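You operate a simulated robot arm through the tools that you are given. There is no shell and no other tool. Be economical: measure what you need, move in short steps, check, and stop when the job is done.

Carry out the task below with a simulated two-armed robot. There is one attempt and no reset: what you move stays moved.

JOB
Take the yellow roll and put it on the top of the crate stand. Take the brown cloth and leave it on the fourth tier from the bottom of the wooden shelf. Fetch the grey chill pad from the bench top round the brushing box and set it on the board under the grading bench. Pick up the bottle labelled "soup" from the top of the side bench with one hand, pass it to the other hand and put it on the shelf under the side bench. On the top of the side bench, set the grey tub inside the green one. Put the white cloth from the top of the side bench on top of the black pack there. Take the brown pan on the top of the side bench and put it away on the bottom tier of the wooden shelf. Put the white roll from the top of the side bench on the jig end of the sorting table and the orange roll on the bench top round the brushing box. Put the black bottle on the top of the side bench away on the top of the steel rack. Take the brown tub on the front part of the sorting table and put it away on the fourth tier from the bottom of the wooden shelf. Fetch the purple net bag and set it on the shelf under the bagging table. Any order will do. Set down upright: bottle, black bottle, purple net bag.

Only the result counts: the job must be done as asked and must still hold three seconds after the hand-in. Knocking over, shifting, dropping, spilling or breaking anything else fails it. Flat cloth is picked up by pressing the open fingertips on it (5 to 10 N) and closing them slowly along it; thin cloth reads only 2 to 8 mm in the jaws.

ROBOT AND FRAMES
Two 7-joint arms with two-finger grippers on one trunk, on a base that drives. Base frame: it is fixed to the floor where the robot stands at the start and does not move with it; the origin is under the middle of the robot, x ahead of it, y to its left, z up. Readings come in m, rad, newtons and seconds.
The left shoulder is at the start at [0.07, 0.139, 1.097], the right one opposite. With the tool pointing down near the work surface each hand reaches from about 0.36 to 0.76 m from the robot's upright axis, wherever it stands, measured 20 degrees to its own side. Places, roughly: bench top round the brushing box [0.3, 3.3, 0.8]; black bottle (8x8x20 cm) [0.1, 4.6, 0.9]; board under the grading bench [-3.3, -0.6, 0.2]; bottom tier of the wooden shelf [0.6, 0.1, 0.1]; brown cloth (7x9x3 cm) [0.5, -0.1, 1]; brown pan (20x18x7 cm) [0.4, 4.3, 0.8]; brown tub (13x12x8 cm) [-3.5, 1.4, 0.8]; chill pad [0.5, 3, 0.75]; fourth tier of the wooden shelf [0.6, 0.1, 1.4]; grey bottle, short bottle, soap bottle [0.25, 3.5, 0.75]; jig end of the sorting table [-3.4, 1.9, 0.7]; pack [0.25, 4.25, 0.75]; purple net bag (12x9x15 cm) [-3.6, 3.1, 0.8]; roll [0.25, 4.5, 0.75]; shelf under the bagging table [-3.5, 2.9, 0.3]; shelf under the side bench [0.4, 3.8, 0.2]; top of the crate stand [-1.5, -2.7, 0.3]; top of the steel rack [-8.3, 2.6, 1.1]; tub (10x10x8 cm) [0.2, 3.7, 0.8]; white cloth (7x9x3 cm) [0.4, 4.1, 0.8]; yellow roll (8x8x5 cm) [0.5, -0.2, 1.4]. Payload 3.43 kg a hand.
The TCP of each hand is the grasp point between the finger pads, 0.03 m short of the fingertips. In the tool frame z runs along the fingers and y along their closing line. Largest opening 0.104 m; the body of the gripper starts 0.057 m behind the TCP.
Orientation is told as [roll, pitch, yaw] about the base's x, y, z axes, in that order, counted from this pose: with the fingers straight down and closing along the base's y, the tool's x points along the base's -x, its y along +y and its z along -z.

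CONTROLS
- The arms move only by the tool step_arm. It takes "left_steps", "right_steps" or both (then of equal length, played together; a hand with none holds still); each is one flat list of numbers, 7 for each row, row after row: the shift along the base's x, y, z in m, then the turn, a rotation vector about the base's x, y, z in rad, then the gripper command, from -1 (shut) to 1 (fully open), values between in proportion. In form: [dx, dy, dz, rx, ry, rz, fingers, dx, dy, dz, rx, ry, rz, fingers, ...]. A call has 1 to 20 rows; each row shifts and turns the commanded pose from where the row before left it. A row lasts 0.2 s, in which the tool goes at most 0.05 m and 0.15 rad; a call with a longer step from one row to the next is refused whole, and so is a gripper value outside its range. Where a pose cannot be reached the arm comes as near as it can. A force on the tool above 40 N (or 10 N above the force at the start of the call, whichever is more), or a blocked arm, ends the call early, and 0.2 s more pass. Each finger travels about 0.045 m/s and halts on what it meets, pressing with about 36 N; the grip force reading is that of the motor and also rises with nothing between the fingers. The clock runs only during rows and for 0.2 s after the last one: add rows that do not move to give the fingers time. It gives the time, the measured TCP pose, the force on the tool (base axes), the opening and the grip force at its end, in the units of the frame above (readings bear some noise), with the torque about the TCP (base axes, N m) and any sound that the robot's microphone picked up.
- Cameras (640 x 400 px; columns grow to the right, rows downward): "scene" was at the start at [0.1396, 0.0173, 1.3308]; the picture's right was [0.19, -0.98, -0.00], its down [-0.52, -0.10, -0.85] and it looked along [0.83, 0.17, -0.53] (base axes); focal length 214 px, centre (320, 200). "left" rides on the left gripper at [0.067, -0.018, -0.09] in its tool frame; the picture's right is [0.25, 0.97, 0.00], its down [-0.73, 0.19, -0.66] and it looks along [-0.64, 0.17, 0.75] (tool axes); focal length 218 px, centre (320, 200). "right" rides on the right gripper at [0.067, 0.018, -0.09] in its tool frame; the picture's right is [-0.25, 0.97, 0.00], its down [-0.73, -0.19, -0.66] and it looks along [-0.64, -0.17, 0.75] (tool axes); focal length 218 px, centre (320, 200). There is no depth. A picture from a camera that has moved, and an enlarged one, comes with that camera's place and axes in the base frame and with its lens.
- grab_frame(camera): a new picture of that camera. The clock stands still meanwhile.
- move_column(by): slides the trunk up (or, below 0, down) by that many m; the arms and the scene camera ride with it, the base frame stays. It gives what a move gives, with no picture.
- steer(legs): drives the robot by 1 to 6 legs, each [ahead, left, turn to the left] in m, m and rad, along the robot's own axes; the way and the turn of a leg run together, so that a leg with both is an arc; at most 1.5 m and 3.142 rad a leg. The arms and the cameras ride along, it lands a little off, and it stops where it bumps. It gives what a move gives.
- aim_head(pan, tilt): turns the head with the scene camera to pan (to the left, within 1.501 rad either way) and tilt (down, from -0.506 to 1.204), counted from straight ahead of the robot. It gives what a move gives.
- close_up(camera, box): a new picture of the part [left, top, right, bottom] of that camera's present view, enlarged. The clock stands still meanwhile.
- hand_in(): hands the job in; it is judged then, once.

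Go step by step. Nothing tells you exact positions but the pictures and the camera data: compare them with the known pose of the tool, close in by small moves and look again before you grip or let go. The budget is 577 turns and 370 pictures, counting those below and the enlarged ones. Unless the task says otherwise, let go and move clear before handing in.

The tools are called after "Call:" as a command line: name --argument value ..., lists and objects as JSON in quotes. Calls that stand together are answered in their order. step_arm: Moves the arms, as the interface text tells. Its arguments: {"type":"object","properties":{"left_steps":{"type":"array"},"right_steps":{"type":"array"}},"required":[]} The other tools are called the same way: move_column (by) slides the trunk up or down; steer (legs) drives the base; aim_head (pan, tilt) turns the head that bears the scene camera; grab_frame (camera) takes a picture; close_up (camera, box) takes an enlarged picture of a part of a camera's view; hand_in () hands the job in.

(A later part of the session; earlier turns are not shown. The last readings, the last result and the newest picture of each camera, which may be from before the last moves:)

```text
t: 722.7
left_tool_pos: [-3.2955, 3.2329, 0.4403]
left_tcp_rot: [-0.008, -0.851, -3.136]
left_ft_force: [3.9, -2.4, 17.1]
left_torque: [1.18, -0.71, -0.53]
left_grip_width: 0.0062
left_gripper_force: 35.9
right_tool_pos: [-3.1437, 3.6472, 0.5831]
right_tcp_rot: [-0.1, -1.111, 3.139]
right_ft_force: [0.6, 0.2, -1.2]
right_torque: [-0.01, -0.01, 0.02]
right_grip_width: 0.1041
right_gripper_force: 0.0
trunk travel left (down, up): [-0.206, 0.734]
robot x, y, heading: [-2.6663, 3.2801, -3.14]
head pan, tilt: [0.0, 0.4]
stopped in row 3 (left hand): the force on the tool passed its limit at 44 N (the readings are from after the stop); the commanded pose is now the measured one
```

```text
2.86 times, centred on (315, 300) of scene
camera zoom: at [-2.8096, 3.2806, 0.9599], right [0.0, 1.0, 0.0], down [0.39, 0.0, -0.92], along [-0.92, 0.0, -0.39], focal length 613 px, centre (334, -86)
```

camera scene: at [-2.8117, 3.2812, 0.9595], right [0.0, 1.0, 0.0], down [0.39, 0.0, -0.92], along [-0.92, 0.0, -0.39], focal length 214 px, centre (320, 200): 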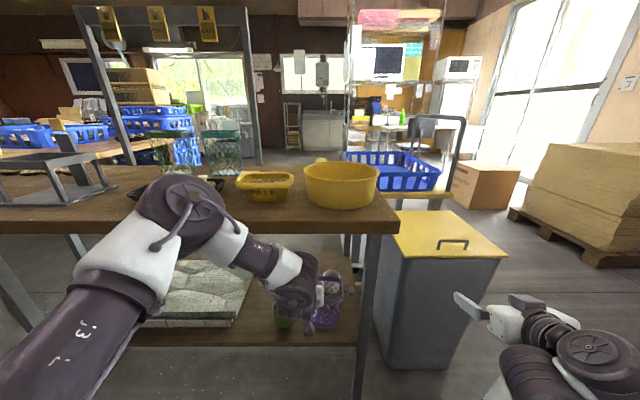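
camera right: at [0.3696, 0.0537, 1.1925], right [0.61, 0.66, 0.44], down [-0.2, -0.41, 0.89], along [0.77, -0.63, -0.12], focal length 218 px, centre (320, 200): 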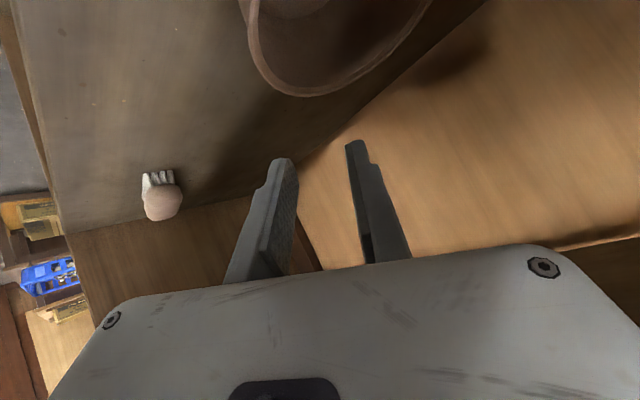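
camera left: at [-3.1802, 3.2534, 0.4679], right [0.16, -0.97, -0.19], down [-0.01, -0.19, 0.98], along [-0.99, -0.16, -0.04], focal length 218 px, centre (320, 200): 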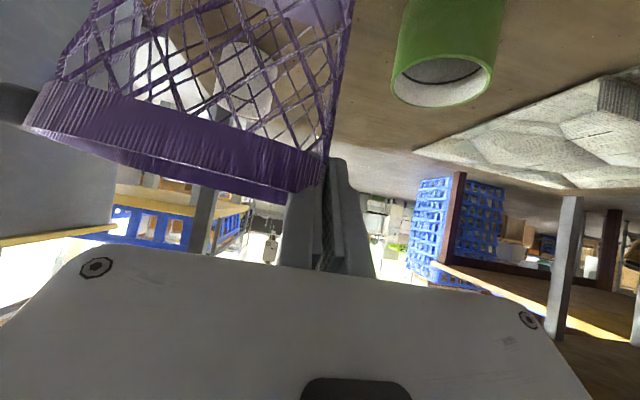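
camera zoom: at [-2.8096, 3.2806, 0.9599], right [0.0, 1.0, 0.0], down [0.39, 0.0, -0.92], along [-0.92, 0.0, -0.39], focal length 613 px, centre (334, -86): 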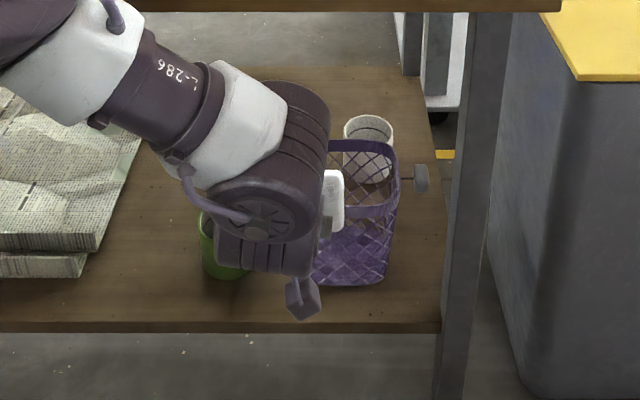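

The bag stands fully on the shelf, well inside its front edge. I ease the pressure and release.

Call:
step_arm --left_steps '[0, 0, 0.005, 0, 0, 0, -1, 0, 0, 0.002, 0, 0, 0, -0.8, 0, 0, 0, 0, 0, 0, -0.6, 0, 0, 0, 0, 0, 0, -0.4, 0, 0, 0, 0, 0, 0, -0.4]'

Call:
close_up --camera "scene" --box '[230, 230, 400, 370]'

```text
t: 723.9
left_tool_pos: [-3.2958, 3.2338, 0.4459]
left_tcp_rot: [-0.001, -0.845, 3.142]
left_ft_force: [-0.3, -0.1, 0.2]
left_torque: [-0.01, 0.0, 0.04]
left_grip_width: 0.0312
left_gripper_force: 0.1
right_tool_pos: [-3.1432, 3.648, 0.5816]
right_tcp_rot: [-0.099, -1.108, 3.139]
right_ft_force: [-0.3, 0.3, -0.1]
right_torque: [0.02, 0.02, 0.02]
right_grip_width: 0.1039
right_gripper_force: 0.1
trunk travel left (down, up): [-0.206, 0.734]
robot x, y, heading: [-2.6708, 3.2815, -3.137]
head pan, tilt: [0.0, 0.4]
```

```text
2.86 times, centred on (315, 300) of scene
camera zoom: at [-2.8117, 3.2808, 0.9594], right [0.0, 1.0, 0.0], down [0.39, 0.0, -0.92], along [-0.92, 0.0, -0.39], focal length 613 px, centre (334, -86)
```

zoom: 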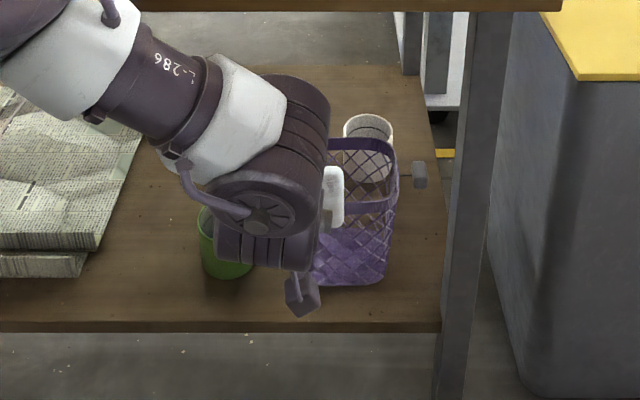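

Call:
move_column --by 0.045

Call:
steer --legs '[[-0.3, 0, 0]]'

Call:
close_up --camera "scene" --box '[180, 200, 400, 360]'

```text
t: 724.8
left_tool_pos: [-3.2962, 3.2337, 0.4894]
left_tcp_rot: [-0.001, -0.844, 3.139]
left_ft_force: [-0.2, -1.2, 0.0]
left_torque: [0.01, -0.04, -0.04]
left_grip_width: 0.0315
left_gripper_force: 0.1
right_tool_pos: [-3.1447, 3.648, 0.6249]
right_tcp_rot: [-0.099, -1.107, 3.137]
right_ft_force: [-0.1, -1.1, -0.9]
right_torque: [0.0, -0.01, -0.05]
right_grip_width: 0.1039
right_gripper_force: 0.1
trunk travel left (down, up): [-0.251, 0.689]
robot x, y, heading: [-2.6711, 3.2802, -3.141]
head pan, tilt: [0.0, 0.4]
```

```text
t: 726.9
left_tool_pos: [-2.9963, 3.2304, 0.4906]
left_tcp_rot: [-0.002, -0.846, -3.136]
left_ft_force: [-0.3, 0.6, 0.1]
left_torque: [-0.03, 0.0, 0.0]
left_grip_width: 0.0312
left_gripper_force: 0.1
right_tool_pos: [-2.8461, 3.647, 0.6266]
right_tcp_rot: [-0.099, -1.106, -3.142]
right_ft_force: [-0.5, -0.2, -0.1]
right_torque: [0.01, 0.03, -0.02]
right_grip_width: 0.1041
right_gripper_force: 0.1
trunk travel left (down, up): [-0.251, 0.689]
robot x, y, heading: [-2.3756, 3.2814, -3.134]
head pan, tilt: [0.0, 0.4]
```

```text
2.50 times, centred on (290, 280) of scene
camera zoom: at [-2.5126, 3.2811, 1.0045], right [-0.01, 1.0, 0.0], down [0.39, 0.0, -0.92], along [-0.92, -0.01, -0.39], focal length 536 px, centre (395, 0)
```

zoom: 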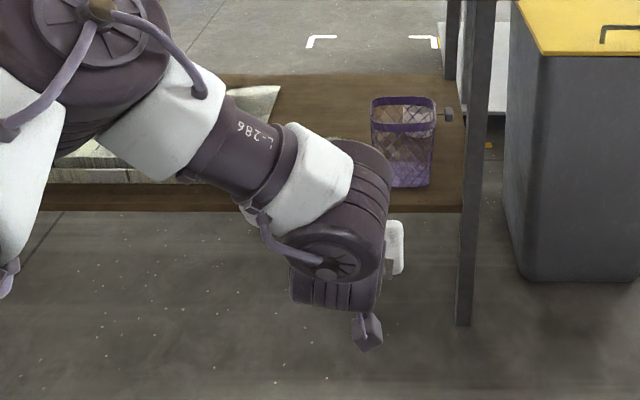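

The purple bag stands upright on the shelf. Last is the black bottle: I return to the side bench with the trunk raised.

Call:
steer --legs '[[-0.3, 0, 0], [0, 0, 1.57], [0, 0, 1.57], [1.15, 0, 0], [0.3, 0.6, 0], [0, 0.3, 0]]'

Call:
move_column --by 0.4

Call:
move_column --by 0.25

Call:
step_arm --left_steps '[-0.01, 0, 0.01, 0, 0.13, 0, 1, -0.01, 0, 0.01, 0, 0.13, 0, 1, -0.01, 0, 0.01, 0, 0.13, 0, 1, -0.01, 0, 0.01, 0, 0.13, 0, 1, -0.01, 0, 0, 0, 0.13, 0, 1, 0, 0, 0, 0, 0.13, 0, 1, 0, 0, 0, 0, 0.07, 0.1, 1, 0, 0, 0, 0, 0, 0.13, 1, 0, 0, 0, 0, 0, 0.13, 1, 0, 0, 0, 0, 0, 0.13, 1, 0, 0, 0, 0, 0, 0.13, 1, 0, 0, 0, 0, 0, 0.13, 1, 0, 0, 0, 0, 0, 0.13, 1]'

Call:
aim_head --pan 0.3 --tilt 0.6

Call:
grab_frame --camera "scene"

```text
t: 747.1
left_tool_pos: [-0.0926, 4.3958, 0.49]
left_tcp_rot: [-0.002, -0.844, 0.093]
left_ft_force: [0.9, -0.7, 0.7]
left_torque: [0.0, 0.02, 0.0]
left_grip_width: 0.0312
left_gripper_force: 0.0
right_tool_pos: [-0.2043, 3.9712, 0.6251]
right_tcp_rot: [-0.102, -1.106, 0.089]
right_ft_force: [-0.6, -0.5, -0.2]
right_torque: [-0.01, -0.02, 0.01]
right_grip_width: 0.104
right_gripper_force: 0.0
trunk travel left (down, up): [-0.251, 0.689]
robot x, y, heading: [-0.7094, 4.2919, 0.093]
head pan, tilt: [0.0, 0.4]
```

```text
t: 750.9
left_tool_pos: [-0.0905, 4.3967, 0.8899]
left_tcp_rot: [-0.002, -0.844, 0.093]
left_ft_force: [-0.3, -0.1, 0.0]
left_torque: [0.0, -0.01, -0.01]
left_grip_width: 0.031
left_gripper_force: 0.0
right_tool_pos: [-0.2036, 3.9696, 1.0278]
right_tcp_rot: [-0.1, -1.106, 0.09]
right_ft_force: [-0.2, 0.3, 0.2]
right_torque: [0.02, 0.01, 0.01]
right_grip_width: 0.1043
right_gripper_force: 0.0
trunk travel left (down, up): [-0.651, 0.289]
robot x, y, heading: [-0.7126, 4.2915, 0.096]
head pan, tilt: [0.0, 0.4]
```

```text
t: 753.5
left_tool_pos: [-0.0918, 4.3984, 1.1389]
left_tcp_rot: [-0.001, -0.845, 0.091]
left_ft_force: [-0.5, 0.1, -0.2]
left_torque: [-0.01, 0.02, -0.01]
left_grip_width: 0.0311
left_gripper_force: 0.2
right_tool_pos: [-0.2041, 3.9712, 1.2766]
right_tcp_rot: [-0.1, -1.106, 0.089]
right_ft_force: [0.2, -0.4, 0.4]
right_torque: [-0.02, 0.01, 0.03]
right_grip_width: 0.1041
right_gripper_force: 0.1
trunk travel left (down, up): [-0.901, 0.039]
robot x, y, heading: [-0.7093, 4.2917, 0.097]
head pan, tilt: [0.0, 0.4]
```

```text
t: 756.3
left_tool_pos: [-0.1803, 4.3674, 1.1818]
left_tcp_rot: [0.071, 0.002, 0.943]
left_ft_force: [0.2, 0.0, -0.2]
left_torque: [-0.02, 0.04, 0.02]
left_grip_width: 0.1041
left_gripper_force: 0.0
left hand out of reach, approached as far as the arm can: row 4, 5, 6
right_tool_pos: [-0.2041, 3.9697, 1.277]
right_tcp_rot: [-0.101, -1.104, 0.088]
right_ft_force: [0.0, -1.0, 0.0]
right_torque: [0.03, -0.01, 0.03]
right_grip_width: 0.1039
right_gripper_force: 0.0
trunk travel left (down, up): [-0.901, 0.039]
robot x, y, heading: [-0.7099, 4.2921, 0.091]
head pan, tilt: [0.0, 0.4]
```

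```text
t: 757.1
left_tool_pos: [-0.1795, 4.369, 1.1821]
left_tcp_rot: [0.071, 0.002, 0.941]
left_ft_force: [0.1, 0.1, 0.1]
left_torque: [0.02, -0.01, 0.01]
left_grip_width: 0.1038
left_gripper_force: 0.0
right_tool_pos: [-0.2038, 3.97, 1.2762]
right_tcp_rot: [-0.1, -1.104, 0.09]
right_ft_force: [-0.3, -0.1, -0.2]
right_torque: [0.01, 0.05, 0.0]
right_grip_width: 0.1041
right_gripper_force: 0.1
trunk travel left (down, up): [-0.901, 0.039]
robot x, y, heading: [-0.709, 4.2924, 0.093]
head pan, tilt: [0.3, 0.6]
```

```text
77 pictures are left
camera scene: at [-0.5765, 4.3308, 1.6363], right [0.38, -0.92, 0.0], down [-0.52, -0.22, -0.83], along [0.76, 0.32, -0.56], focal length 214 px, centre (320, 200)
```

scene: 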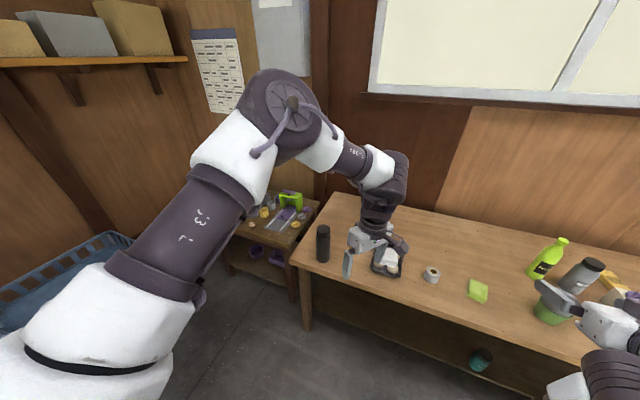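

The bottle top is at about (0.10, 4.60). I drive closer and bring the left hand above it.

Call:
steer --legs '[[0.3, 0.05, 0]]'

Call:
step_arm --left_steps '[0, 0.03, 0, -0.03, 0, 0, 1, 0, 0.03, 0, -0.02, 0, 0, 1, 0, 0.03, 0, -0.02, 0, 0, 1, 0, 0.03, 0, 0, 0, 0, 1, 0, 0.03, -0.02, 0, 0, 0, 1, 0, 0, -0.02, 0, 0, 0, 1]'

Call:
grab_frame --camera "left"

```text
t: 759.1
left_tool_pos: [0.1133, 4.4398, 1.1831]
left_tcp_rot: [0.07, 0.001, 0.932]
left_ft_force: [-0.1, 1.3, -0.2]
left_torque: [-0.01, -0.01, 0.02]
left_grip_width: 0.104
left_gripper_force: 0.1
right_tool_pos: [0.0833, 4.0416, 1.2768]
right_tcp_rot: [-0.098, -1.107, 0.082]
right_ft_force: [-0.3, 0.4, -0.4]
right_torque: [0.01, -0.02, 0.0]
right_grip_width: 0.1041
right_gripper_force: 0.0
trunk travel left (down, up): [-0.901, 0.039]
robot x, y, heading: [-0.4175, 4.3731, 0.083]
head pan, tilt: [0.3, 0.6]
```

```text
t: 760.5
left_tool_pos: [0.1152, 4.5908, 1.1411]
left_tcp_rot: [0.03, 0.06, 0.932]
left_ft_force: [-0.8, -1.0, 0.7]
left_torque: [0.04, 0.0, -0.02]
left_grip_width: 0.1038
left_gripper_force: 0.0
right_tool_pos: [0.0869, 4.0426, 1.2756]
right_tcp_rot: [-0.1, -1.107, 0.078]
right_ft_force: [-0.2, 1.1, 0.3]
right_torque: [0.02, 0.0, -0.01]
right_grip_width: 0.104
right_gripper_force: 0.0
trunk travel left (down, up): [-0.901, 0.039]
robot x, y, heading: [-0.4147, 4.3682, 0.085]
head pan, tilt: [0.3, 0.6]
```

```text
76 pictures are left
camera left: at [0.0956, 4.5299, 1.2347], right [-0.93, 0.38, 0.04], down [0.32, 0.72, 0.62], along [0.2, 0.59, -0.78], focal length 218 px, centre (320, 200)
```

left: 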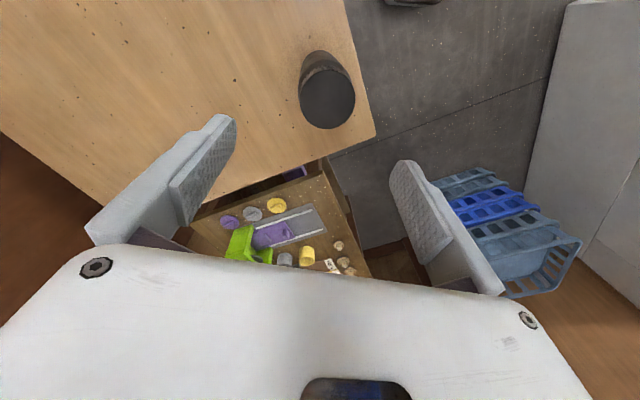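

The cap centre is at (0.0995, 4.592). I straighten the hand, centre, and lower over the cap.

Call:
step_arm --left_steps '[-0.008, 0, -0.02, 0.03, -0.06, 0, 1, -0.0075, 0.001, -0.03, 0, 0, 0, 1, 0, 0, -0.04, 0, 0, 0, 1, 0, 0, -0.03, 0, 0, 0, 1, 0, 0, 0, 0, 0, 0, 1]'

Call:
grab_frame --camera "left"

```text
t: 761.8
left_tool_pos: [0.1028, 4.5896, 1.0237]
left_tcp_rot: [0.0, -0.002, 0.93]
left_ft_force: [-0.3, -0.1, -0.5]
left_torque: [-0.02, -0.01, -0.01]
left_grip_width: 0.1041
left_gripper_force: 0.0
right_tool_pos: [0.0858, 4.0421, 1.2773]
right_tcp_rot: [-0.099, -1.108, 0.081]
right_ft_force: [0.4, 0.1, 0.2]
right_torque: [-0.01, -0.01, -0.01]
right_grip_width: 0.1039
right_gripper_force: 0.1
trunk travel left (down, up): [-0.901, 0.039]
robot x, y, heading: [-0.4133, 4.3674, 0.09]
head pan, tilt: [0.3, 0.6]
```

```text
75 pictures are left
camera left: at [0.0761, 4.5274, 1.1116], right [-0.93, 0.38, 0.0], down [0.28, 0.7, 0.66], along [0.25, 0.61, -0.75], focal length 218 px, centre (320, 200)
```

left: 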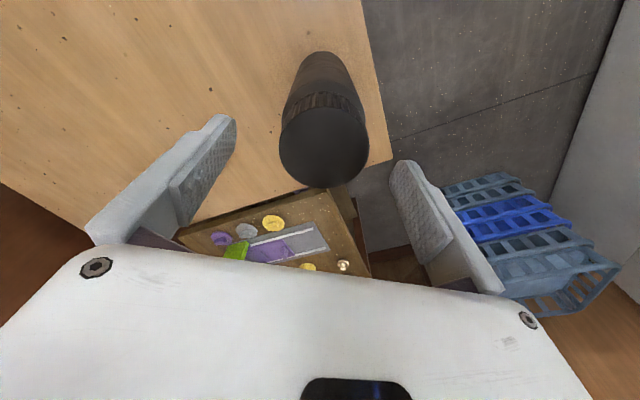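

Centred. I lower the last 5.5 cm and grip the cap.

Call:
step_arm --left_steps '[-0.003, 0, -0.02, 0, 0, 0, 1, 0, 0, -0.02, 0, 0, 0, 1, 0, 0, -0.015, 0, 0, 0, 1, 0, 0, 0, 0, 0, 0, 1, 0, 0, 0, 0, 0, 0, 0.6, 0, 0, 0, 0, 0, 0, 0.3, 0, 0, 0, 0, 0, 0, 0, 0, 0, 0, 0, 0, 0, -0.3, 0, 0, 0, 0, 0, 0, -0.3, 0, 0, 0, 0, 0, 0, -0.3, 0, 0, 0.02, 0, 0, 0, -0.3, 0, 0, 0.02, 0, 0, 0, -0.3]'

Call:
grab_frame --camera "left"

```text
t: 764.4
left_tool_pos: [0.0964, 4.5914, 1.0057]
left_tcp_rot: [-0.002, -0.002, 0.931]
left_ft_force: [0.3, 0.0, -6.2]
left_torque: [-0.03, 0.01, -0.01]
left_grip_width: 0.0689
left_gripper_force: 35.5
right_tool_pos: [0.0869, 4.0432, 1.2753]
right_tcp_rot: [-0.1, -1.106, 0.081]
right_ft_force: [-0.3, -0.3, -0.5]
right_torque: [0.0, -0.01, -0.03]
right_grip_width: 0.1041
right_gripper_force: 0.1
trunk travel left (down, up): [-0.901, 0.039]
robot x, y, heading: [-0.4198, 4.3691, 0.084]
head pan, tilt: [0.3, 0.6]
```

```text
74 pictures are left
camera left: at [0.0702, 4.5287, 1.0964], right [-0.93, 0.38, 0.0], down [0.28, 0.7, 0.66], along [0.25, 0.61, -0.75], focal length 218 px, centre (320, 200)
```

left: 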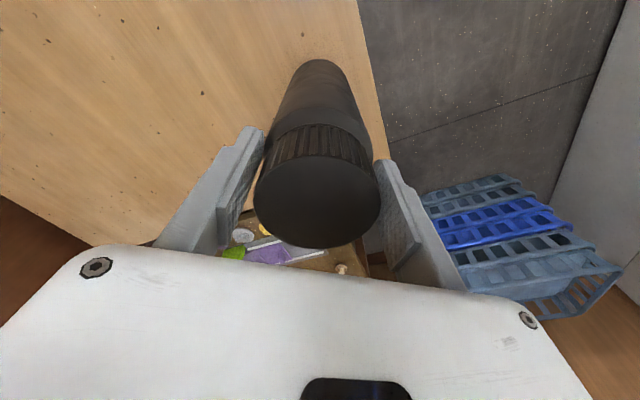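

The black bottle is held by its cap. I raise it, leave the bench, turn west and look for the steel rack.

Call:
step_arm --left_steps '[0, 0, 0.03, 0, 0, 0, -0.3, 0, 0, 0.03, 0, 0, 0, -0.3, 0, 0, 0.03, 0, 0, 0, -0.3, -0.01, 0, 0.03, 0, 0, 0, -0.3]'

Call:
steer --legs '[[-0.3, -0.3, 0], [-0.2, -0.6, 0], [-0.3, -0.1, 0], [0, 0, 1.53], [0, 0, 1.53]]'

Call:
aim_head --pan 0 --tilt 0.2

Call:
grab_frame --camera "scene"

```text
t: 765.4
left_tool_pos: [0.0832, 4.5931, 1.1285]
left_tcp_rot: [-0.001, -0.001, 0.929]
left_ft_force: [-0.2, 0.2, -6.6]
left_torque: [-0.03, -0.01, -0.02]
left_grip_width: 0.0689
left_gripper_force: 35.7
right_tool_pos: [0.0871, 4.0435, 1.2767]
right_tcp_rot: [-0.102, -1.109, 0.081]
right_ft_force: [-0.4, 0.3, 0.8]
right_torque: [0.02, 0.01, 0.03]
right_grip_width: 0.1041
right_gripper_force: 0.1
trunk travel left (down, up): [-0.901, 0.039]
robot x, y, heading: [-0.4161, 4.3652, 0.088]
head pan, tilt: [0.3, 0.6]
```

```text
t: 780.2
left_tool_pos: [-1.6474, 3.1279, 1.1279]
left_tcp_rot: [-0.001, 0.0, -2.317]
left_ft_force: [-0.4, 0.4, -6.3]
left_torque: [0.05, -0.05, 0.0]
left_grip_width: 0.0687
left_gripper_force: 36.1
right_tool_pos: [-1.5913, 3.6752, 1.2752]
right_tcp_rot: [-0.099, -1.106, 3.116]
right_ft_force: [0.1, -0.3, 0.6]
right_torque: [-0.01, -0.01, 0.01]
right_grip_width: 0.1039
right_gripper_force: 0.1
trunk travel left (down, up): [-0.901, 0.039]
robot x, y, heading: [-1.124, 3.2964, 3.12]
head pan, tilt: [0.3, 0.6]
```

```text
t: 781.1
left_tool_pos: [-1.6467, 3.1287, 1.1273]
left_tcp_rot: [-0.001, 0.0, -2.317]
left_ft_force: [-1.2, 0.9, -6.5]
left_torque: [0.03, 0.01, -0.02]
left_grip_width: 0.0599
left_gripper_force: 36.3
right_tool_pos: [-1.5913, 3.6744, 1.276]
right_tcp_rot: [-0.1, -1.107, 3.117]
right_ft_force: [0.4, 0.2, 0.2]
right_torque: [0.01, 0.02, 0.01]
right_grip_width: 0.1042
right_gripper_force: 0.1
trunk travel left (down, up): [-0.901, 0.039]
robot x, y, heading: [-1.1264, 3.2964, 3.12]
head pan, tilt: [0.0, 0.201]
```

```text
73 pictures are left
camera scene: at [-1.2677, 3.2991, 1.6728], right [0.02, 1.0, 0.0], down [0.2, 0.0, -0.98], along [-0.98, 0.02, -0.2], focal length 214 px, centre (320, 200)
```

scene: 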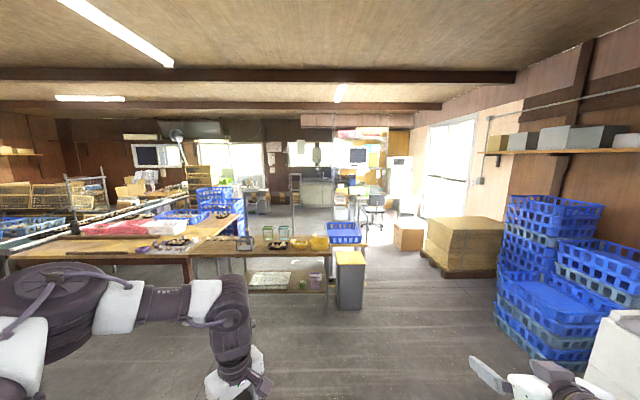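

The grip width dropped to 60 mm; I check the bottle at once.

Call:
grab_frame --camera "left"

```text
72 pictures are left
camera left: at [-1.6146, 3.1897, 1.2166], right [0.88, -0.47, 0.0], down [-0.35, -0.67, 0.66], along [-0.31, -0.58, -0.75], focal length 218 px, centre (320, 200)
```

left: 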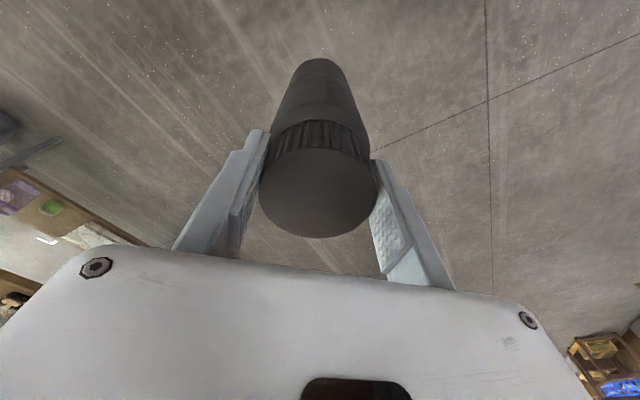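

The cap has slid off-centre in the fingers. I lower it straight down to the floor here to re-grip safely.

Call:
move_column --by -0.4

Call:
move_column --by -0.4

Call:
grab_frame --camera "left"

```text
t: 784.9
left_tool_pos: [-1.6458, 3.127, 0.7269]
left_tcp_rot: [-0.001, -0.001, -2.319]
left_ft_force: [0.5, -0.1, -6.0]
left_torque: [0.02, -0.02, 0.0]
left_grip_width: 0.0604
left_gripper_force: 35.6
right_tool_pos: [-1.5909, 3.6741, 0.8766]
right_tcp_rot: [-0.1, -1.106, 3.117]
right_ft_force: [0.0, -0.7, -1.0]
right_torque: [-0.01, -0.02, 0.04]
right_grip_width: 0.1038
right_gripper_force: 0.0
trunk travel left (down, up): [-0.501, 0.439]
robot x, y, heading: [-1.1247, 3.2923, 3.117]
head pan, tilt: [0.0, 0.201]
```

```text
t: 788.7
left_tool_pos: [-1.6466, 3.128, 0.3275]
left_tcp_rot: [-0.001, 0.0, -2.317]
left_ft_force: [-0.8, 0.2, -6.5]
left_torque: [-0.01, -0.02, 0.0]
left_grip_width: 0.0605
left_gripper_force: 35.6
right_tool_pos: [-1.5904, 3.6742, 0.4765]
right_tcp_rot: [-0.099, -1.107, 3.117]
right_ft_force: [-0.7, -0.5, -0.1]
right_torque: [0.03, 0.0, 0.0]
right_grip_width: 0.1041
right_gripper_force: 0.0
trunk travel left (down, up): [-0.101, 0.839]
robot x, y, heading: [-1.1236, 3.2976, 3.12]
head pan, tilt: [0.0, 0.201]
```

```text
71 pictures are left
camera left: at [-1.614, 3.1901, 0.4169], right [0.88, -0.47, 0.0], down [-0.35, -0.67, 0.66], along [-0.31, -0.58, -0.75], focal length 218 px, centre (320, 200)
```

left: 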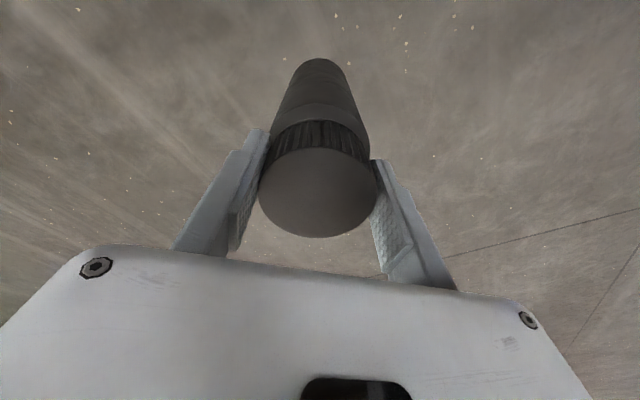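

The bottle has slipped down about 2.7 cm. I continue lowering to the floor.

Call:
move_column --by -0.09

Call:
step_arm --left_steps '[0, 0, -0.01, 0, 0, 0, -0.3, 0, 0, -0.008, 0, 0, 0, -0.3, 0, 0, -0.006, 0, 0, 0, -0.3, 0, 0, 0, 0, 0, 0, -0.3]'

```text
t: 790.0
left_tool_pos: [-1.645, 3.1277, 0.2443]
left_tcp_rot: [-0.011, -0.001, -2.318]
left_ft_force: [-0.1, 0.5, -5.4]
left_torque: [0.01, -0.04, -0.01]
left_grip_width: 0.0605
left_gripper_force: 35.8
right_tool_pos: [-1.5905, 3.6756, 0.4076]
right_tcp_rot: [-0.138, -1.139, -3.138]
right_ft_force: [-0.1, 0.0, 0.2]
right_torque: [0.0, -0.02, 0.01]
right_grip_width: 0.1041
right_gripper_force: 0.0
trunk travel left (down, up): [-0.011, 0.929]
robot x, y, heading: [-1.1258, 3.2952, 3.12]
head pan, tilt: [0.0, 0.201]
```

```text
t: 791.0
left_tool_pos: [-1.6449, 3.127, 0.2202]
left_tcp_rot: [-0.009, -0.002, -2.318]
left_ft_force: [-0.2, 0.5, -5.7]
left_torque: [-0.01, -0.03, 0.0]
left_grip_width: 0.0607
left_gripper_force: 35.5
right_tool_pos: [-1.5892, 3.6761, 0.4075]
right_tcp_rot: [-0.137, -1.139, -3.139]
right_ft_force: [-0.5, 0.1, -0.3]
right_torque: [0.0, 0.02, 0.03]
right_grip_width: 0.1039
right_gripper_force: 0.1
trunk travel left (down, up): [-0.011, 0.929]
robot x, y, heading: [-1.1238, 3.2946, 3.121]
head pan, tilt: [0.0, 0.201]
```

Call:
step_arm --left_steps '[0, 0, -0.005, 0, 0, 0, -0.3, 0, 0, -0.005, 0, 0, 0, -0.3, 0, 0, -0.004, 0, 0, 0, -0.3, 0, 0, 0, 0, 0, 0, -0.3]'

```text
t: 792.0
left_tool_pos: [-1.6457, 3.1267, 0.2048]
left_tcp_rot: [-0.011, -0.001, -2.318]
left_ft_force: [-0.3, -0.6, -5.6]
left_torque: [0.02, -0.02, -0.03]
left_grip_width: 0.0602
left_gripper_force: 36.3
right_tool_pos: [-1.5906, 3.6762, 0.4064]
right_tcp_rot: [-0.138, -1.139, -3.14]
right_ft_force: [-0.6, 0.7, -1.3]
right_torque: [0.01, -0.02, -0.02]
right_grip_width: 0.1039
right_gripper_force: 0.1
trunk travel left (down, up): [-0.011, 0.929]
robot x, y, heading: [-1.1214, 3.2952, 3.121]
head pan, tilt: [0.0, 0.201]
```

Call:
step_arm --left_steps '[0, 0, -0.005, 0, 0, 0, -0.3, 0, 0, -0.005, 0, 0, 0, -0.3, 0, 0, 0, 0, 0, 0, -0.3]'

Call:
grab_frame --camera "left"

```text
t: 792.8
left_tool_pos: [-1.6469, 3.127, 0.1945]
left_tcp_rot: [-0.011, -0.002, -2.316]
left_ft_force: [3.6, -1.3, 8.4]
left_torque: [-0.51, -0.89, 0.05]
left_grip_width: 0.0604
left_gripper_force: 35.2
right_tool_pos: [-1.5903, 3.6777, 0.4057]
right_tcp_rot: [-0.135, -1.142, 3.142]
right_ft_force: [0.3, 0.7, 0.0]
right_torque: [0.02, 0.04, -0.02]
right_grip_width: 0.104
right_gripper_force: 0.0
trunk travel left (down, up): [-0.011, 0.929]
robot x, y, heading: [-1.1229, 3.2976, 3.123]
head pan, tilt: [0.0, 0.201]
```

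```text
70 pictures are left
camera left: at [-1.613, 3.1888, 0.2845], right [0.88, -0.47, -0.01], down [-0.35, -0.67, 0.66], along [-0.32, -0.58, -0.75], focal length 218 px, centre (320, 200)
```

left: 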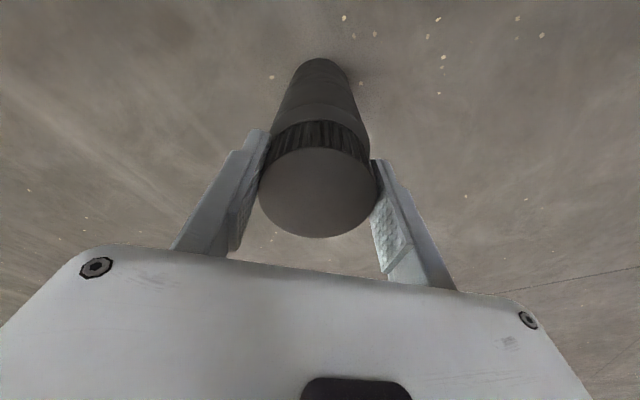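

Floor contact with a slight tilt. I press a little so it rights itself, then open slowly.

Call:
step_arm --left_steps '[0, 0, -0.003, 0, 0, 0, -0.3, 0, 0, -0.002, 0, 0, 0, -0.3, 0, 0, 0, 0, 0, 0, 0.05, 0, 0, 0, 0, 0, 0, 0.2, 0, 0, 0, 0, 0, 0, 0.35, 0, 0, 0, 0, 0, 0, 0.5, 0, 0, 0, 0, 0, 0, 0.8, 0, 0, 0, 0, 0, 0, 1, 0, 0, 0, 0, 0, 0, 1]'

Call:
grab_frame --camera "left"

```text
t: 793.3
left_tool_pos: [-1.6472, 3.1275, 0.1945]
left_tcp_rot: [-0.009, -0.009, -2.317]
left_ft_force: [17.0, -3.2, 56.2]
left_torque: [-1.44, -2.18, 0.32]
left_grip_width: 0.0606
left_gripper_force: 36.1
right_tool_pos: [-1.5908, 3.6786, 0.4037]
right_tcp_rot: [-0.123, -1.151, 3.134]
right_ft_force: [0.1, 0.3, 0.1]
right_torque: [0.01, 0.04, -0.03]
right_grip_width: 0.104
right_gripper_force: 0.2
trunk travel left (down, up): [-0.011, 0.929]
robot x, y, heading: [-1.1228, 3.2957, 3.122]
head pan, tilt: [0.0, 0.201]
stopped in row 2 (left hand): the force on the tool passed its limit at 45 N (the readings are from after the stop); the commanded pose is now the measured one
```

```text
69 pictures are left
camera left: at [-1.6139, 3.1902, 0.2834], right [0.88, -0.47, -0.01], down [-0.35, -0.67, 0.66], along [-0.32, -0.58, -0.75], focal length 218 px, centre (320, 200)
```

left: 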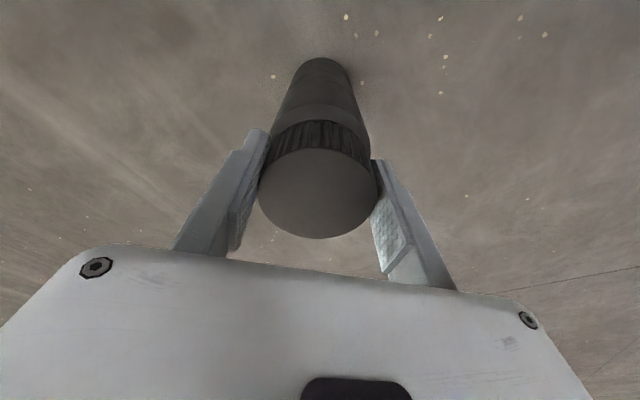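

Call:
step_arm --left_steps '[0, 0, 0.003, 0, 0, 0, -0.3, 0, 0, 0.001, 0, 0, 0, 0, 0, 0, 0, 0, 0, 0, 0.15, 0, 0, 0, 0, 0, 0, 0.25, 0, 0, 0, 0, 0, 0, 0.35, 0, 0, 0, 0, 0, 0, 0.5, 0, 0, 0, 0, 0, 0, 0.7, 0, 0, 0, 0, 0, 0, 0.9, 0, 0, 0, 0, 0, 0, 1, 0, 0, 0, 0, 0, 0, 1]'

Call:
grab_frame --camera "left"

```text
t: 795.5
left_tool_pos: [-1.6481, 3.1287, 0.1934]
left_tcp_rot: [-0.004, 0.0, -2.316]
left_ft_force: [-0.6, 0.0, -0.3]
left_torque: [0.0, 0.01, 0.02]
left_grip_width: 0.1037
left_gripper_force: 0.1
right_tool_pos: [-1.5933, 3.6786, 0.4022]
right_tcp_rot: [-0.127, -1.139, 3.133]
right_ft_force: [-0.1, -0.2, -1.1]
right_torque: [0.02, -0.03, 0.02]
right_grip_width: 0.104
right_gripper_force: 0.1
trunk travel left (down, up): [-0.011, 0.929]
robot x, y, heading: [-1.1263, 3.297, 3.124]
head pan, tilt: [0.0, 0.201]
```

```text
68 pictures are left
camera left: at [-1.6148, 3.1903, 0.2821], right [0.88, -0.47, 0.0], down [-0.35, -0.67, 0.66], along [-0.31, -0.58, -0.75], focal length 218 px, centre (320, 200)
```

left: 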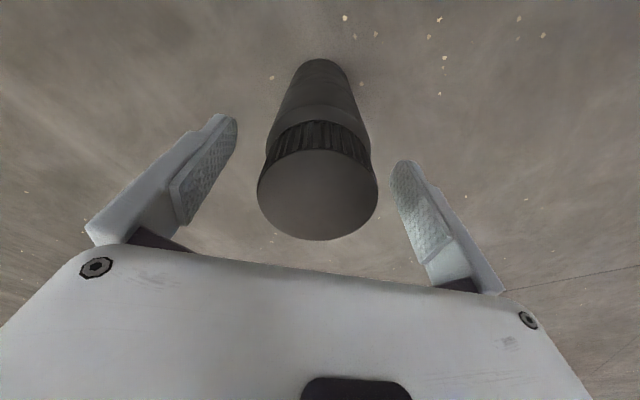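

The bottle stands upright on the floor. The cap tapers, which caused the slip; I re-grip 4 cm deeper, on the straight body below the cap.

Call:
step_arm --left_steps '[0, 0, -0.015, 0, 0, 0, 1, 0, 0, -0.015, 0, 0, 0, 1, 0, 0, -0.01, 0, 0, 0, 1, 0, 0, 0, 0, 0, 0, 1, 0, 0, 0, 0, 0, 0, 0.6, 0, 0, 0, 0, 0, 0, 0.3, 0, 0, 0, 0, 0, 0, 0, 0, 0, 0, 0, 0, 0, -0.3, 0, 0, 0, 0, 0, 0, -0.5, 0, 0, 0, 0, 0, 0, -0.5]'

Call:
grab_frame --camera "left"

```text
t: 797.7
left_tool_pos: [-1.6482, 3.1288, 0.1525]
left_tcp_rot: [-0.003, -0.001, -2.315]
left_ft_force: [1.3, -0.9, 1.3]
left_torque: [-0.19, -0.13, 0.06]
left_grip_width: 0.0689
left_gripper_force: 36.3
right_tool_pos: [-1.5923, 3.6778, 0.4014]
right_tcp_rot: [-0.125, -1.141, 3.135]
right_ft_force: [-0.4, -0.2, 0.3]
right_torque: [0.0, 0.01, 0.01]
right_grip_width: 0.1039
right_gripper_force: 0.1
trunk travel left (down, up): [-0.011, 0.929]
robot x, y, heading: [-1.1231, 3.2982, 3.119]
head pan, tilt: [0.0, 0.201]
```

```text
67 pictures are left
camera left: at [-1.6146, 3.1904, 0.2427], right [0.88, -0.47, 0.0], down [-0.35, -0.67, 0.66], along [-0.31, -0.58, -0.75], focal length 218 px, centre (320, 200)
```

left: 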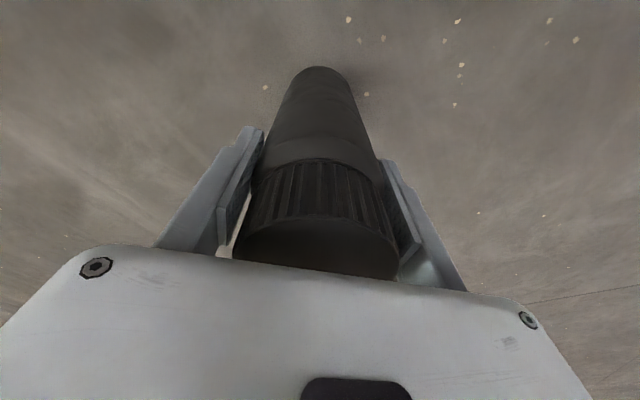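

Gripped 69 mm on the straight part. I raise the trunk and check the hold.

Call:
move_column --by 0.4

Call:
move_column --by 0.4

Call:
move_column --by 0.12

Call:
grab_frame --camera "left"

```text
t: 801.5
left_tool_pos: [-1.6482, 3.1271, 0.5522]
left_tcp_rot: [-0.003, -0.002, -2.316]
left_ft_force: [-0.1, -0.1, -7.4]
left_torque: [0.02, 0.0, 0.02]
left_grip_width: 0.0688
left_gripper_force: 36.3
right_tool_pos: [-1.5926, 3.6776, 0.7985]
right_tcp_rot: [-0.122, -1.134, 3.131]
right_ft_force: [0.5, -0.7, 0.7]
right_torque: [0.03, 0.02, 0.03]
right_grip_width: 0.1042
right_gripper_force: 0.0
trunk travel left (down, up): [-0.411, 0.529]
robot x, y, heading: [-1.1276, 3.2981, 3.119]
head pan, tilt: [0.0, 0.201]
```

```text
t: 805.4
left_tool_pos: [-1.6476, 3.1276, 0.953]
left_tcp_rot: [-0.004, -0.002, -2.317]
left_ft_force: [0.3, -0.3, -6.2]
left_torque: [0.04, -0.04, -0.03]
left_grip_width: 0.0687
left_gripper_force: 36.7
right_tool_pos: [-1.5939, 3.6767, 1.1986]
right_tcp_rot: [-0.122, -1.134, 3.131]
right_ft_force: [-0.4, 0.4, 0.2]
right_torque: [0.01, -0.02, -0.02]
right_grip_width: 0.1039
right_gripper_force: 0.0
trunk travel left (down, up): [-0.811, 0.129]
robot x, y, heading: [-1.1225, 3.297, 3.121]
head pan, tilt: [0.0, 0.201]
```

```text
t: 806.9
left_tool_pos: [-1.6491, 3.1276, 1.0719]
left_tcp_rot: [-0.005, -0.003, -2.316]
left_ft_force: [-1.2, -0.5, -5.5]
left_torque: [-0.03, -0.03, -0.02]
left_grip_width: 0.0687
left_gripper_force: 36.1
right_tool_pos: [-1.5939, 3.6775, 1.3189]
right_tcp_rot: [-0.121, -1.133, 3.132]
right_ft_force: [-0.4, 0.6, -0.2]
right_torque: [-0.02, 0.0, -0.01]
right_grip_width: 0.104
right_gripper_force: 0.0
trunk travel left (down, up): [-0.931, 0.009]
robot x, y, heading: [-1.1225, 3.2978, 3.121]
head pan, tilt: [0.0, 0.201]
```

```text
66 pictures are left
camera left: at [-1.6157, 3.1903, 1.1622], right [0.88, -0.47, 0.0], down [-0.35, -0.67, 0.66], along [-0.31, -0.58, -0.75], focal length 218 px, centre (320, 200)
```

left: 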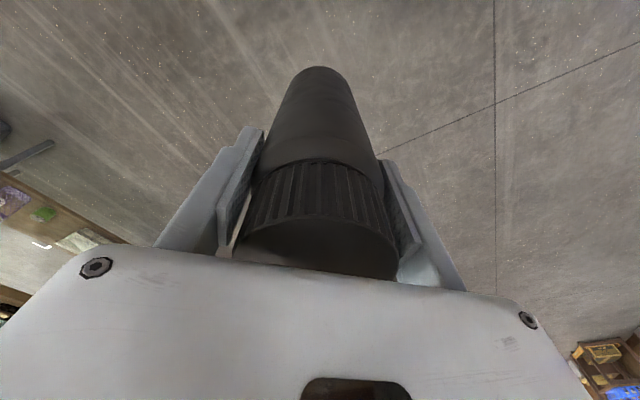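

The bottle is held well now. I drive west in stages, first to the passage north of the bagging table.

Call:
steer --legs '[[1.3, -0.25, 0], [0.8, -0.7, 0]]'

Call:
grab_frame --camera "scene"

```text
t: 818.6
left_tool_pos: [-3.726, 4.135, 1.0739]
left_tcp_rot: [-0.004, -0.001, -2.331]
left_ft_force: [-0.4, -0.4, -6.2]
left_torque: [0.03, -0.02, 0.01]
left_grip_width: 0.0689
left_gripper_force: 36.4
right_tool_pos: [-3.6641, 4.6829, 1.3183]
right_tcp_rot: [-0.122, -1.135, 3.116]
right_ft_force: [-0.3, 0.0, 0.1]
right_torque: [-0.01, -0.02, 0.0]
right_grip_width: 0.1039
right_gripper_force: 0.1
trunk travel left (down, up): [-0.931, 0.009]
robot x, y, heading: [-3.1989, 4.2969, 3.105]
head pan, tilt: [0.0, 0.201]
```

```text
65 pictures are left
camera scene: at [-3.3428, 4.3003, 1.703], right [0.03, 1.0, 0.0], down [0.2, -0.01, -0.98], along [-0.98, 0.03, -0.2], focal length 214 px, centre (320, 200)
```

scene: 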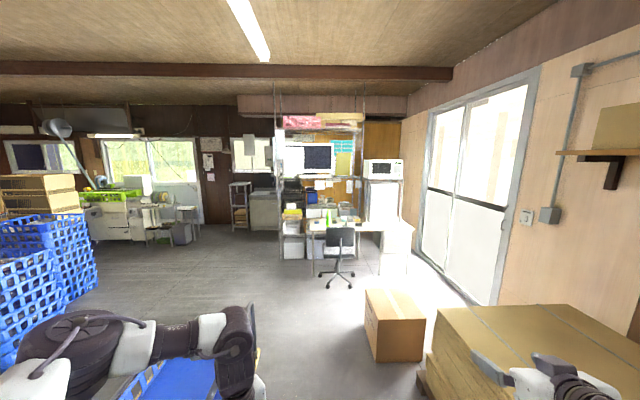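

The steel rack is visible ahead-left, at (-8.32, 2.6), next to the sink. I go through the passage and then diagonally toward it.

Call:
steer --legs '[[1.25, 0, 0.035], [1.0, 0.48, 0], [1.0, 0.5, 0]]'

Call:
aim_head --pan 0.2 --tilt 0.35

Call:
grab_frame --camera "scene"

```text
t: 833.8
left_tool_pos: [-6.6827, 3.2653, 1.0717]
left_tcp_rot: [0.0, -0.003, -2.287]
left_ft_force: [-0.8, -0.5, -5.7]
left_torque: [0.06, -0.07, 0.0]
left_grip_width: 0.0688
left_gripper_force: 36.1
right_tool_pos: [-6.642, 3.8228, 1.3174]
right_tcp_rot: [-0.13, -1.135, -3.127]
right_ft_force: [16.6, 21.3, -4.1]
right_torque: [0.3, -0.12, 0.26]
right_grip_width: 0.0887
right_gripper_force: 0.1
trunk travel left (down, up): [-0.931, 0.009]
robot x, y, heading: [-6.1675, 3.4493, -3.133]
head pan, tilt: [0.0, 0.201]
stopped in leg 3: the force on the tool passed its limit at 48 N (the readings are from after the stop); the commanded pose is now the measured one
```

```text
t: 834.5
left_tool_pos: [-6.6805, 3.2699, 1.075]
left_tcp_rot: [-0.001, -0.005, -2.284]
left_ft_force: [0.0, 0.5, -6.0]
left_torque: [0.05, -0.05, -0.03]
left_grip_width: 0.0687
left_gripper_force: 36.1
right_tool_pos: [-6.643, 3.8236, 1.3186]
right_tcp_rot: [-0.117, -1.137, -3.136]
right_ft_force: [6.4, 19.0, 2.4]
right_torque: [-0.11, 0.05, -0.1]
right_grip_width: 0.0916
right_gripper_force: 0.1
trunk travel left (down, up): [-0.931, 0.009]
robot x, y, heading: [-6.1649, 3.45, -3.131]
head pan, tilt: [0.201, 0.351]
```

```text
64 pictures are left
camera scene: at [-6.3029, 3.4372, 1.6894], right [-0.21, 0.98, 0.0], down [0.33, 0.07, -0.94], along [-0.92, -0.2, -0.34], focal length 214 px, centre (320, 200)
```

scene: 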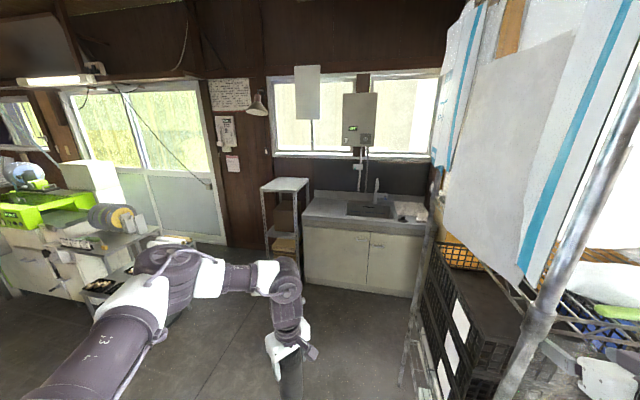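

The right hand touched a shelf unit on the right. I move left (away from it) and check it.

Call:
steer --legs '[[0, 0.3, 0]]'

Call:
grab_frame --camera "right"

Call:
aim_head --pan -0.5 --tilt 0.35

Call:
grab_frame --camera "scene"

```text
t: 835.4
left_tool_pos: [-6.6832, 3.2577, 1.0725]
left_tcp_rot: [0.005, -0.002, -2.291]
left_ft_force: [-0.1, -0.9, -6.2]
left_torque: [0.09, -0.07, 0.02]
left_grip_width: 0.0686
left_gripper_force: 35.6
right_tool_pos: [-6.6423, 3.8205, 1.3168]
right_tcp_rot: [-0.125, -1.143, 3.129]
right_ft_force: [13.1, 32.5, -12.8]
right_torque: [0.63, -0.25, -0.2]
right_grip_width: 0.0849
right_gripper_force: 0.0
trunk travel left (down, up): [-0.931, 0.009]
robot x, y, heading: [-6.1645, 3.4339, -3.131]
head pan, tilt: [0.201, 0.351]
stopped in leg 1: the force on the tool passed its limit at 47 N (the readings are from after the stop); the commanded pose is now the measured one
```

```text
63 pictures are left
camera right: at [-6.5367, 3.7905, 1.2931], right [-0.23, -0.96, 0.18], down [0.31, 0.1, 0.94], along [-0.92, 0.27, 0.28], focal length 218 px, centre (320, 200)
```

right: 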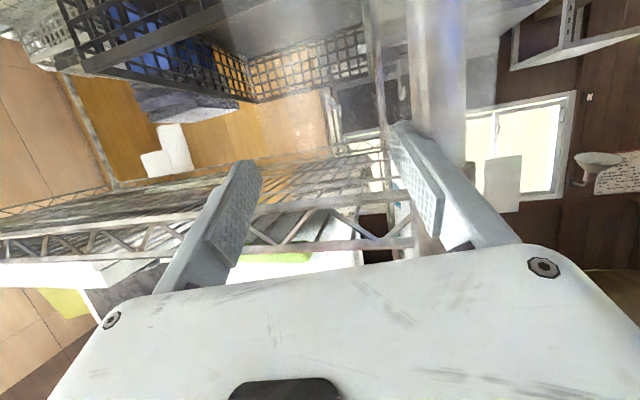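

```text
t: 836.4
left_tool_pos: [-6.6823, 3.2595, 1.0749]
left_tcp_rot: [0.003, -0.006, -2.289]
left_ft_force: [1.4, -0.1, -6.8]
left_torque: [0.03, -0.02, 0.05]
left_grip_width: 0.0686
left_gripper_force: 36.0
right_tool_pos: [-6.6436, 3.8207, 1.318]
right_tcp_rot: [-0.111, -1.145, 3.126]
right_ft_force: [6.0, 36.0, -8.3]
right_torque: [0.46, -0.21, -0.56]
right_grip_width: 0.0843
right_gripper_force: 0.1
trunk travel left (down, up): [-0.931, 0.009]
robot x, y, heading: [-6.1688, 3.4352, -3.129]
head pan, tilt: [-0.499, 0.351]
```

```text
62 pictures are left
camera scene: at [-6.2969, 3.4918, 1.6885], right [0.47, 0.88, -0.01], down [0.3, -0.17, -0.94], along [-0.83, 0.44, -0.35], focal length 214 px, centre (320, 200)
```

scene: 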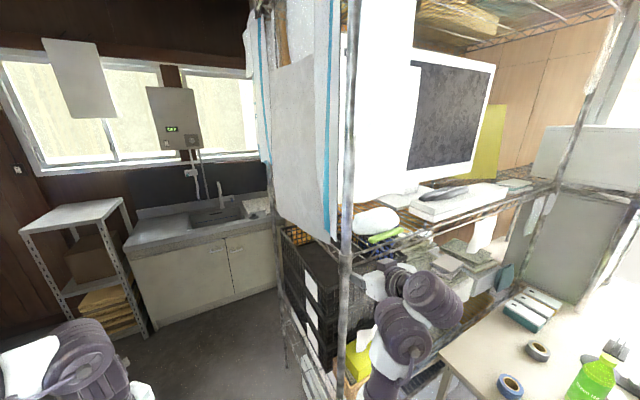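

The hand met a post of the wire shelf from behind its front corner. I reverse along the same path I came.

Call:
steer --legs '[[-0.3, -0.12, 0]]'

Call:
grab_frame --camera "scene"

```text
t: 838.6
left_tool_pos: [-6.3827, 3.3706, 1.071]
left_tcp_rot: [0.0, 0.002, -2.286]
left_ft_force: [0.0, 0.0, -5.1]
left_torque: [0.04, -0.04, 0.02]
left_grip_width: 0.0688
left_gripper_force: 36.0
right_tool_pos: [-6.3481, 3.9281, 1.3191]
right_tcp_rot: [-0.135, -1.143, -3.13]
right_ft_force: [0.7, 0.0, -0.6]
right_torque: [0.01, -0.02, 0.0]
right_grip_width: 0.1041
right_gripper_force: 0.2
trunk travel left (down, up): [-0.931, 0.009]
robot x, y, heading: [-5.8665, 3.5632, -3.125]
head pan, tilt: [-0.499, 0.351]
```

```text
61 pictures are left
camera scene: at [-5.9999, 3.5987, 1.6886], right [0.47, 0.88, 0.0], down [0.31, -0.16, -0.94], along [-0.83, 0.44, -0.35], focal length 214 px, centre (320, 200)
```

scene: 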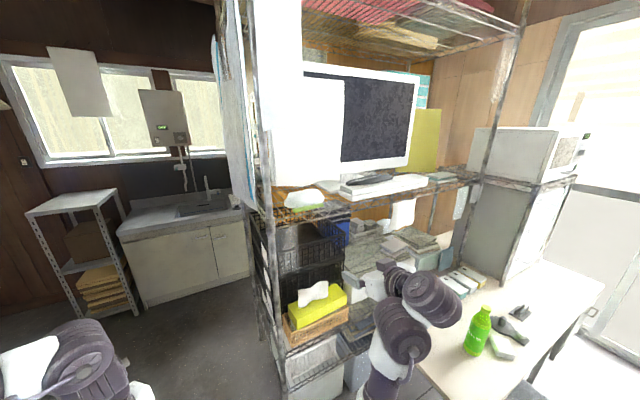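

Free, and nothing on the shelf appears disturbed. I move well left before going forward.

Call:
steer --legs '[[0, 0.7, 0], [1.2, 0, 0]]'

Call:
aim_head --pan 0.1 --tilt 0.5

Call:
grab_frame --camera "scene"

```text
t: 848.0
left_tool_pos: [-7.5441, 2.6645, 1.0729]
left_tcp_rot: [-0.002, -0.001, -2.293]
left_ft_force: [0.1, 0.2, -5.9]
left_torque: [0.03, 0.01, 0.0]
left_grip_width: 0.0687
left_gripper_force: 36.2
right_tool_pos: [-7.5022, 3.2208, 1.3214]
right_tcp_rot: [-0.134, -1.146, -3.136]
right_ft_force: [-0.9, -0.1, 0.1]
right_torque: [0.02, -0.03, 0.0]
right_grip_width: 0.1043
right_gripper_force: 0.1
trunk travel left (down, up): [-0.931, 0.009]
robot x, y, heading: [-7.0291, 2.8468, -3.135]
head pan, tilt: [-0.499, 0.351]
```

```text
t: 849.0
left_tool_pos: [-7.5444, 2.6649, 1.0727]
left_tcp_rot: [-0.003, 0.0, -2.29]
left_ft_force: [0.2, -0.4, -5.8]
left_torque: [0.01, -0.01, -0.04]
left_grip_width: 0.0692
left_gripper_force: 36.2
right_tool_pos: [-7.5043, 3.2213, 1.3202]
right_tcp_rot: [-0.134, -1.144, -3.136]
right_ft_force: [-0.7, -0.2, 0.0]
right_torque: [0.01, -0.02, 0.0]
right_grip_width: 0.1042
right_gripper_force: 0.1
trunk travel left (down, up): [-0.931, 0.009]
robot x, y, heading: [-7.0206, 2.8482, -3.133]
head pan, tilt: [0.099, 0.499]
```

```text
60 pictures are left
camera scene: at [-7.1668, 2.836, 1.6752], right [-0.1, 0.99, 0.0], down [0.48, 0.05, -0.88], along [-0.87, -0.09, -0.48], focal length 214 px, centre (320, 200)
```

scene: 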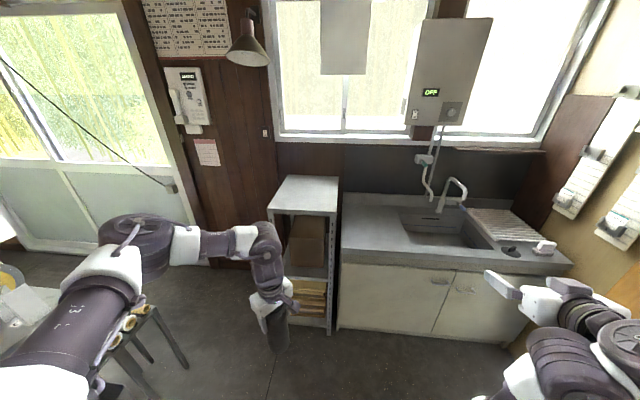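

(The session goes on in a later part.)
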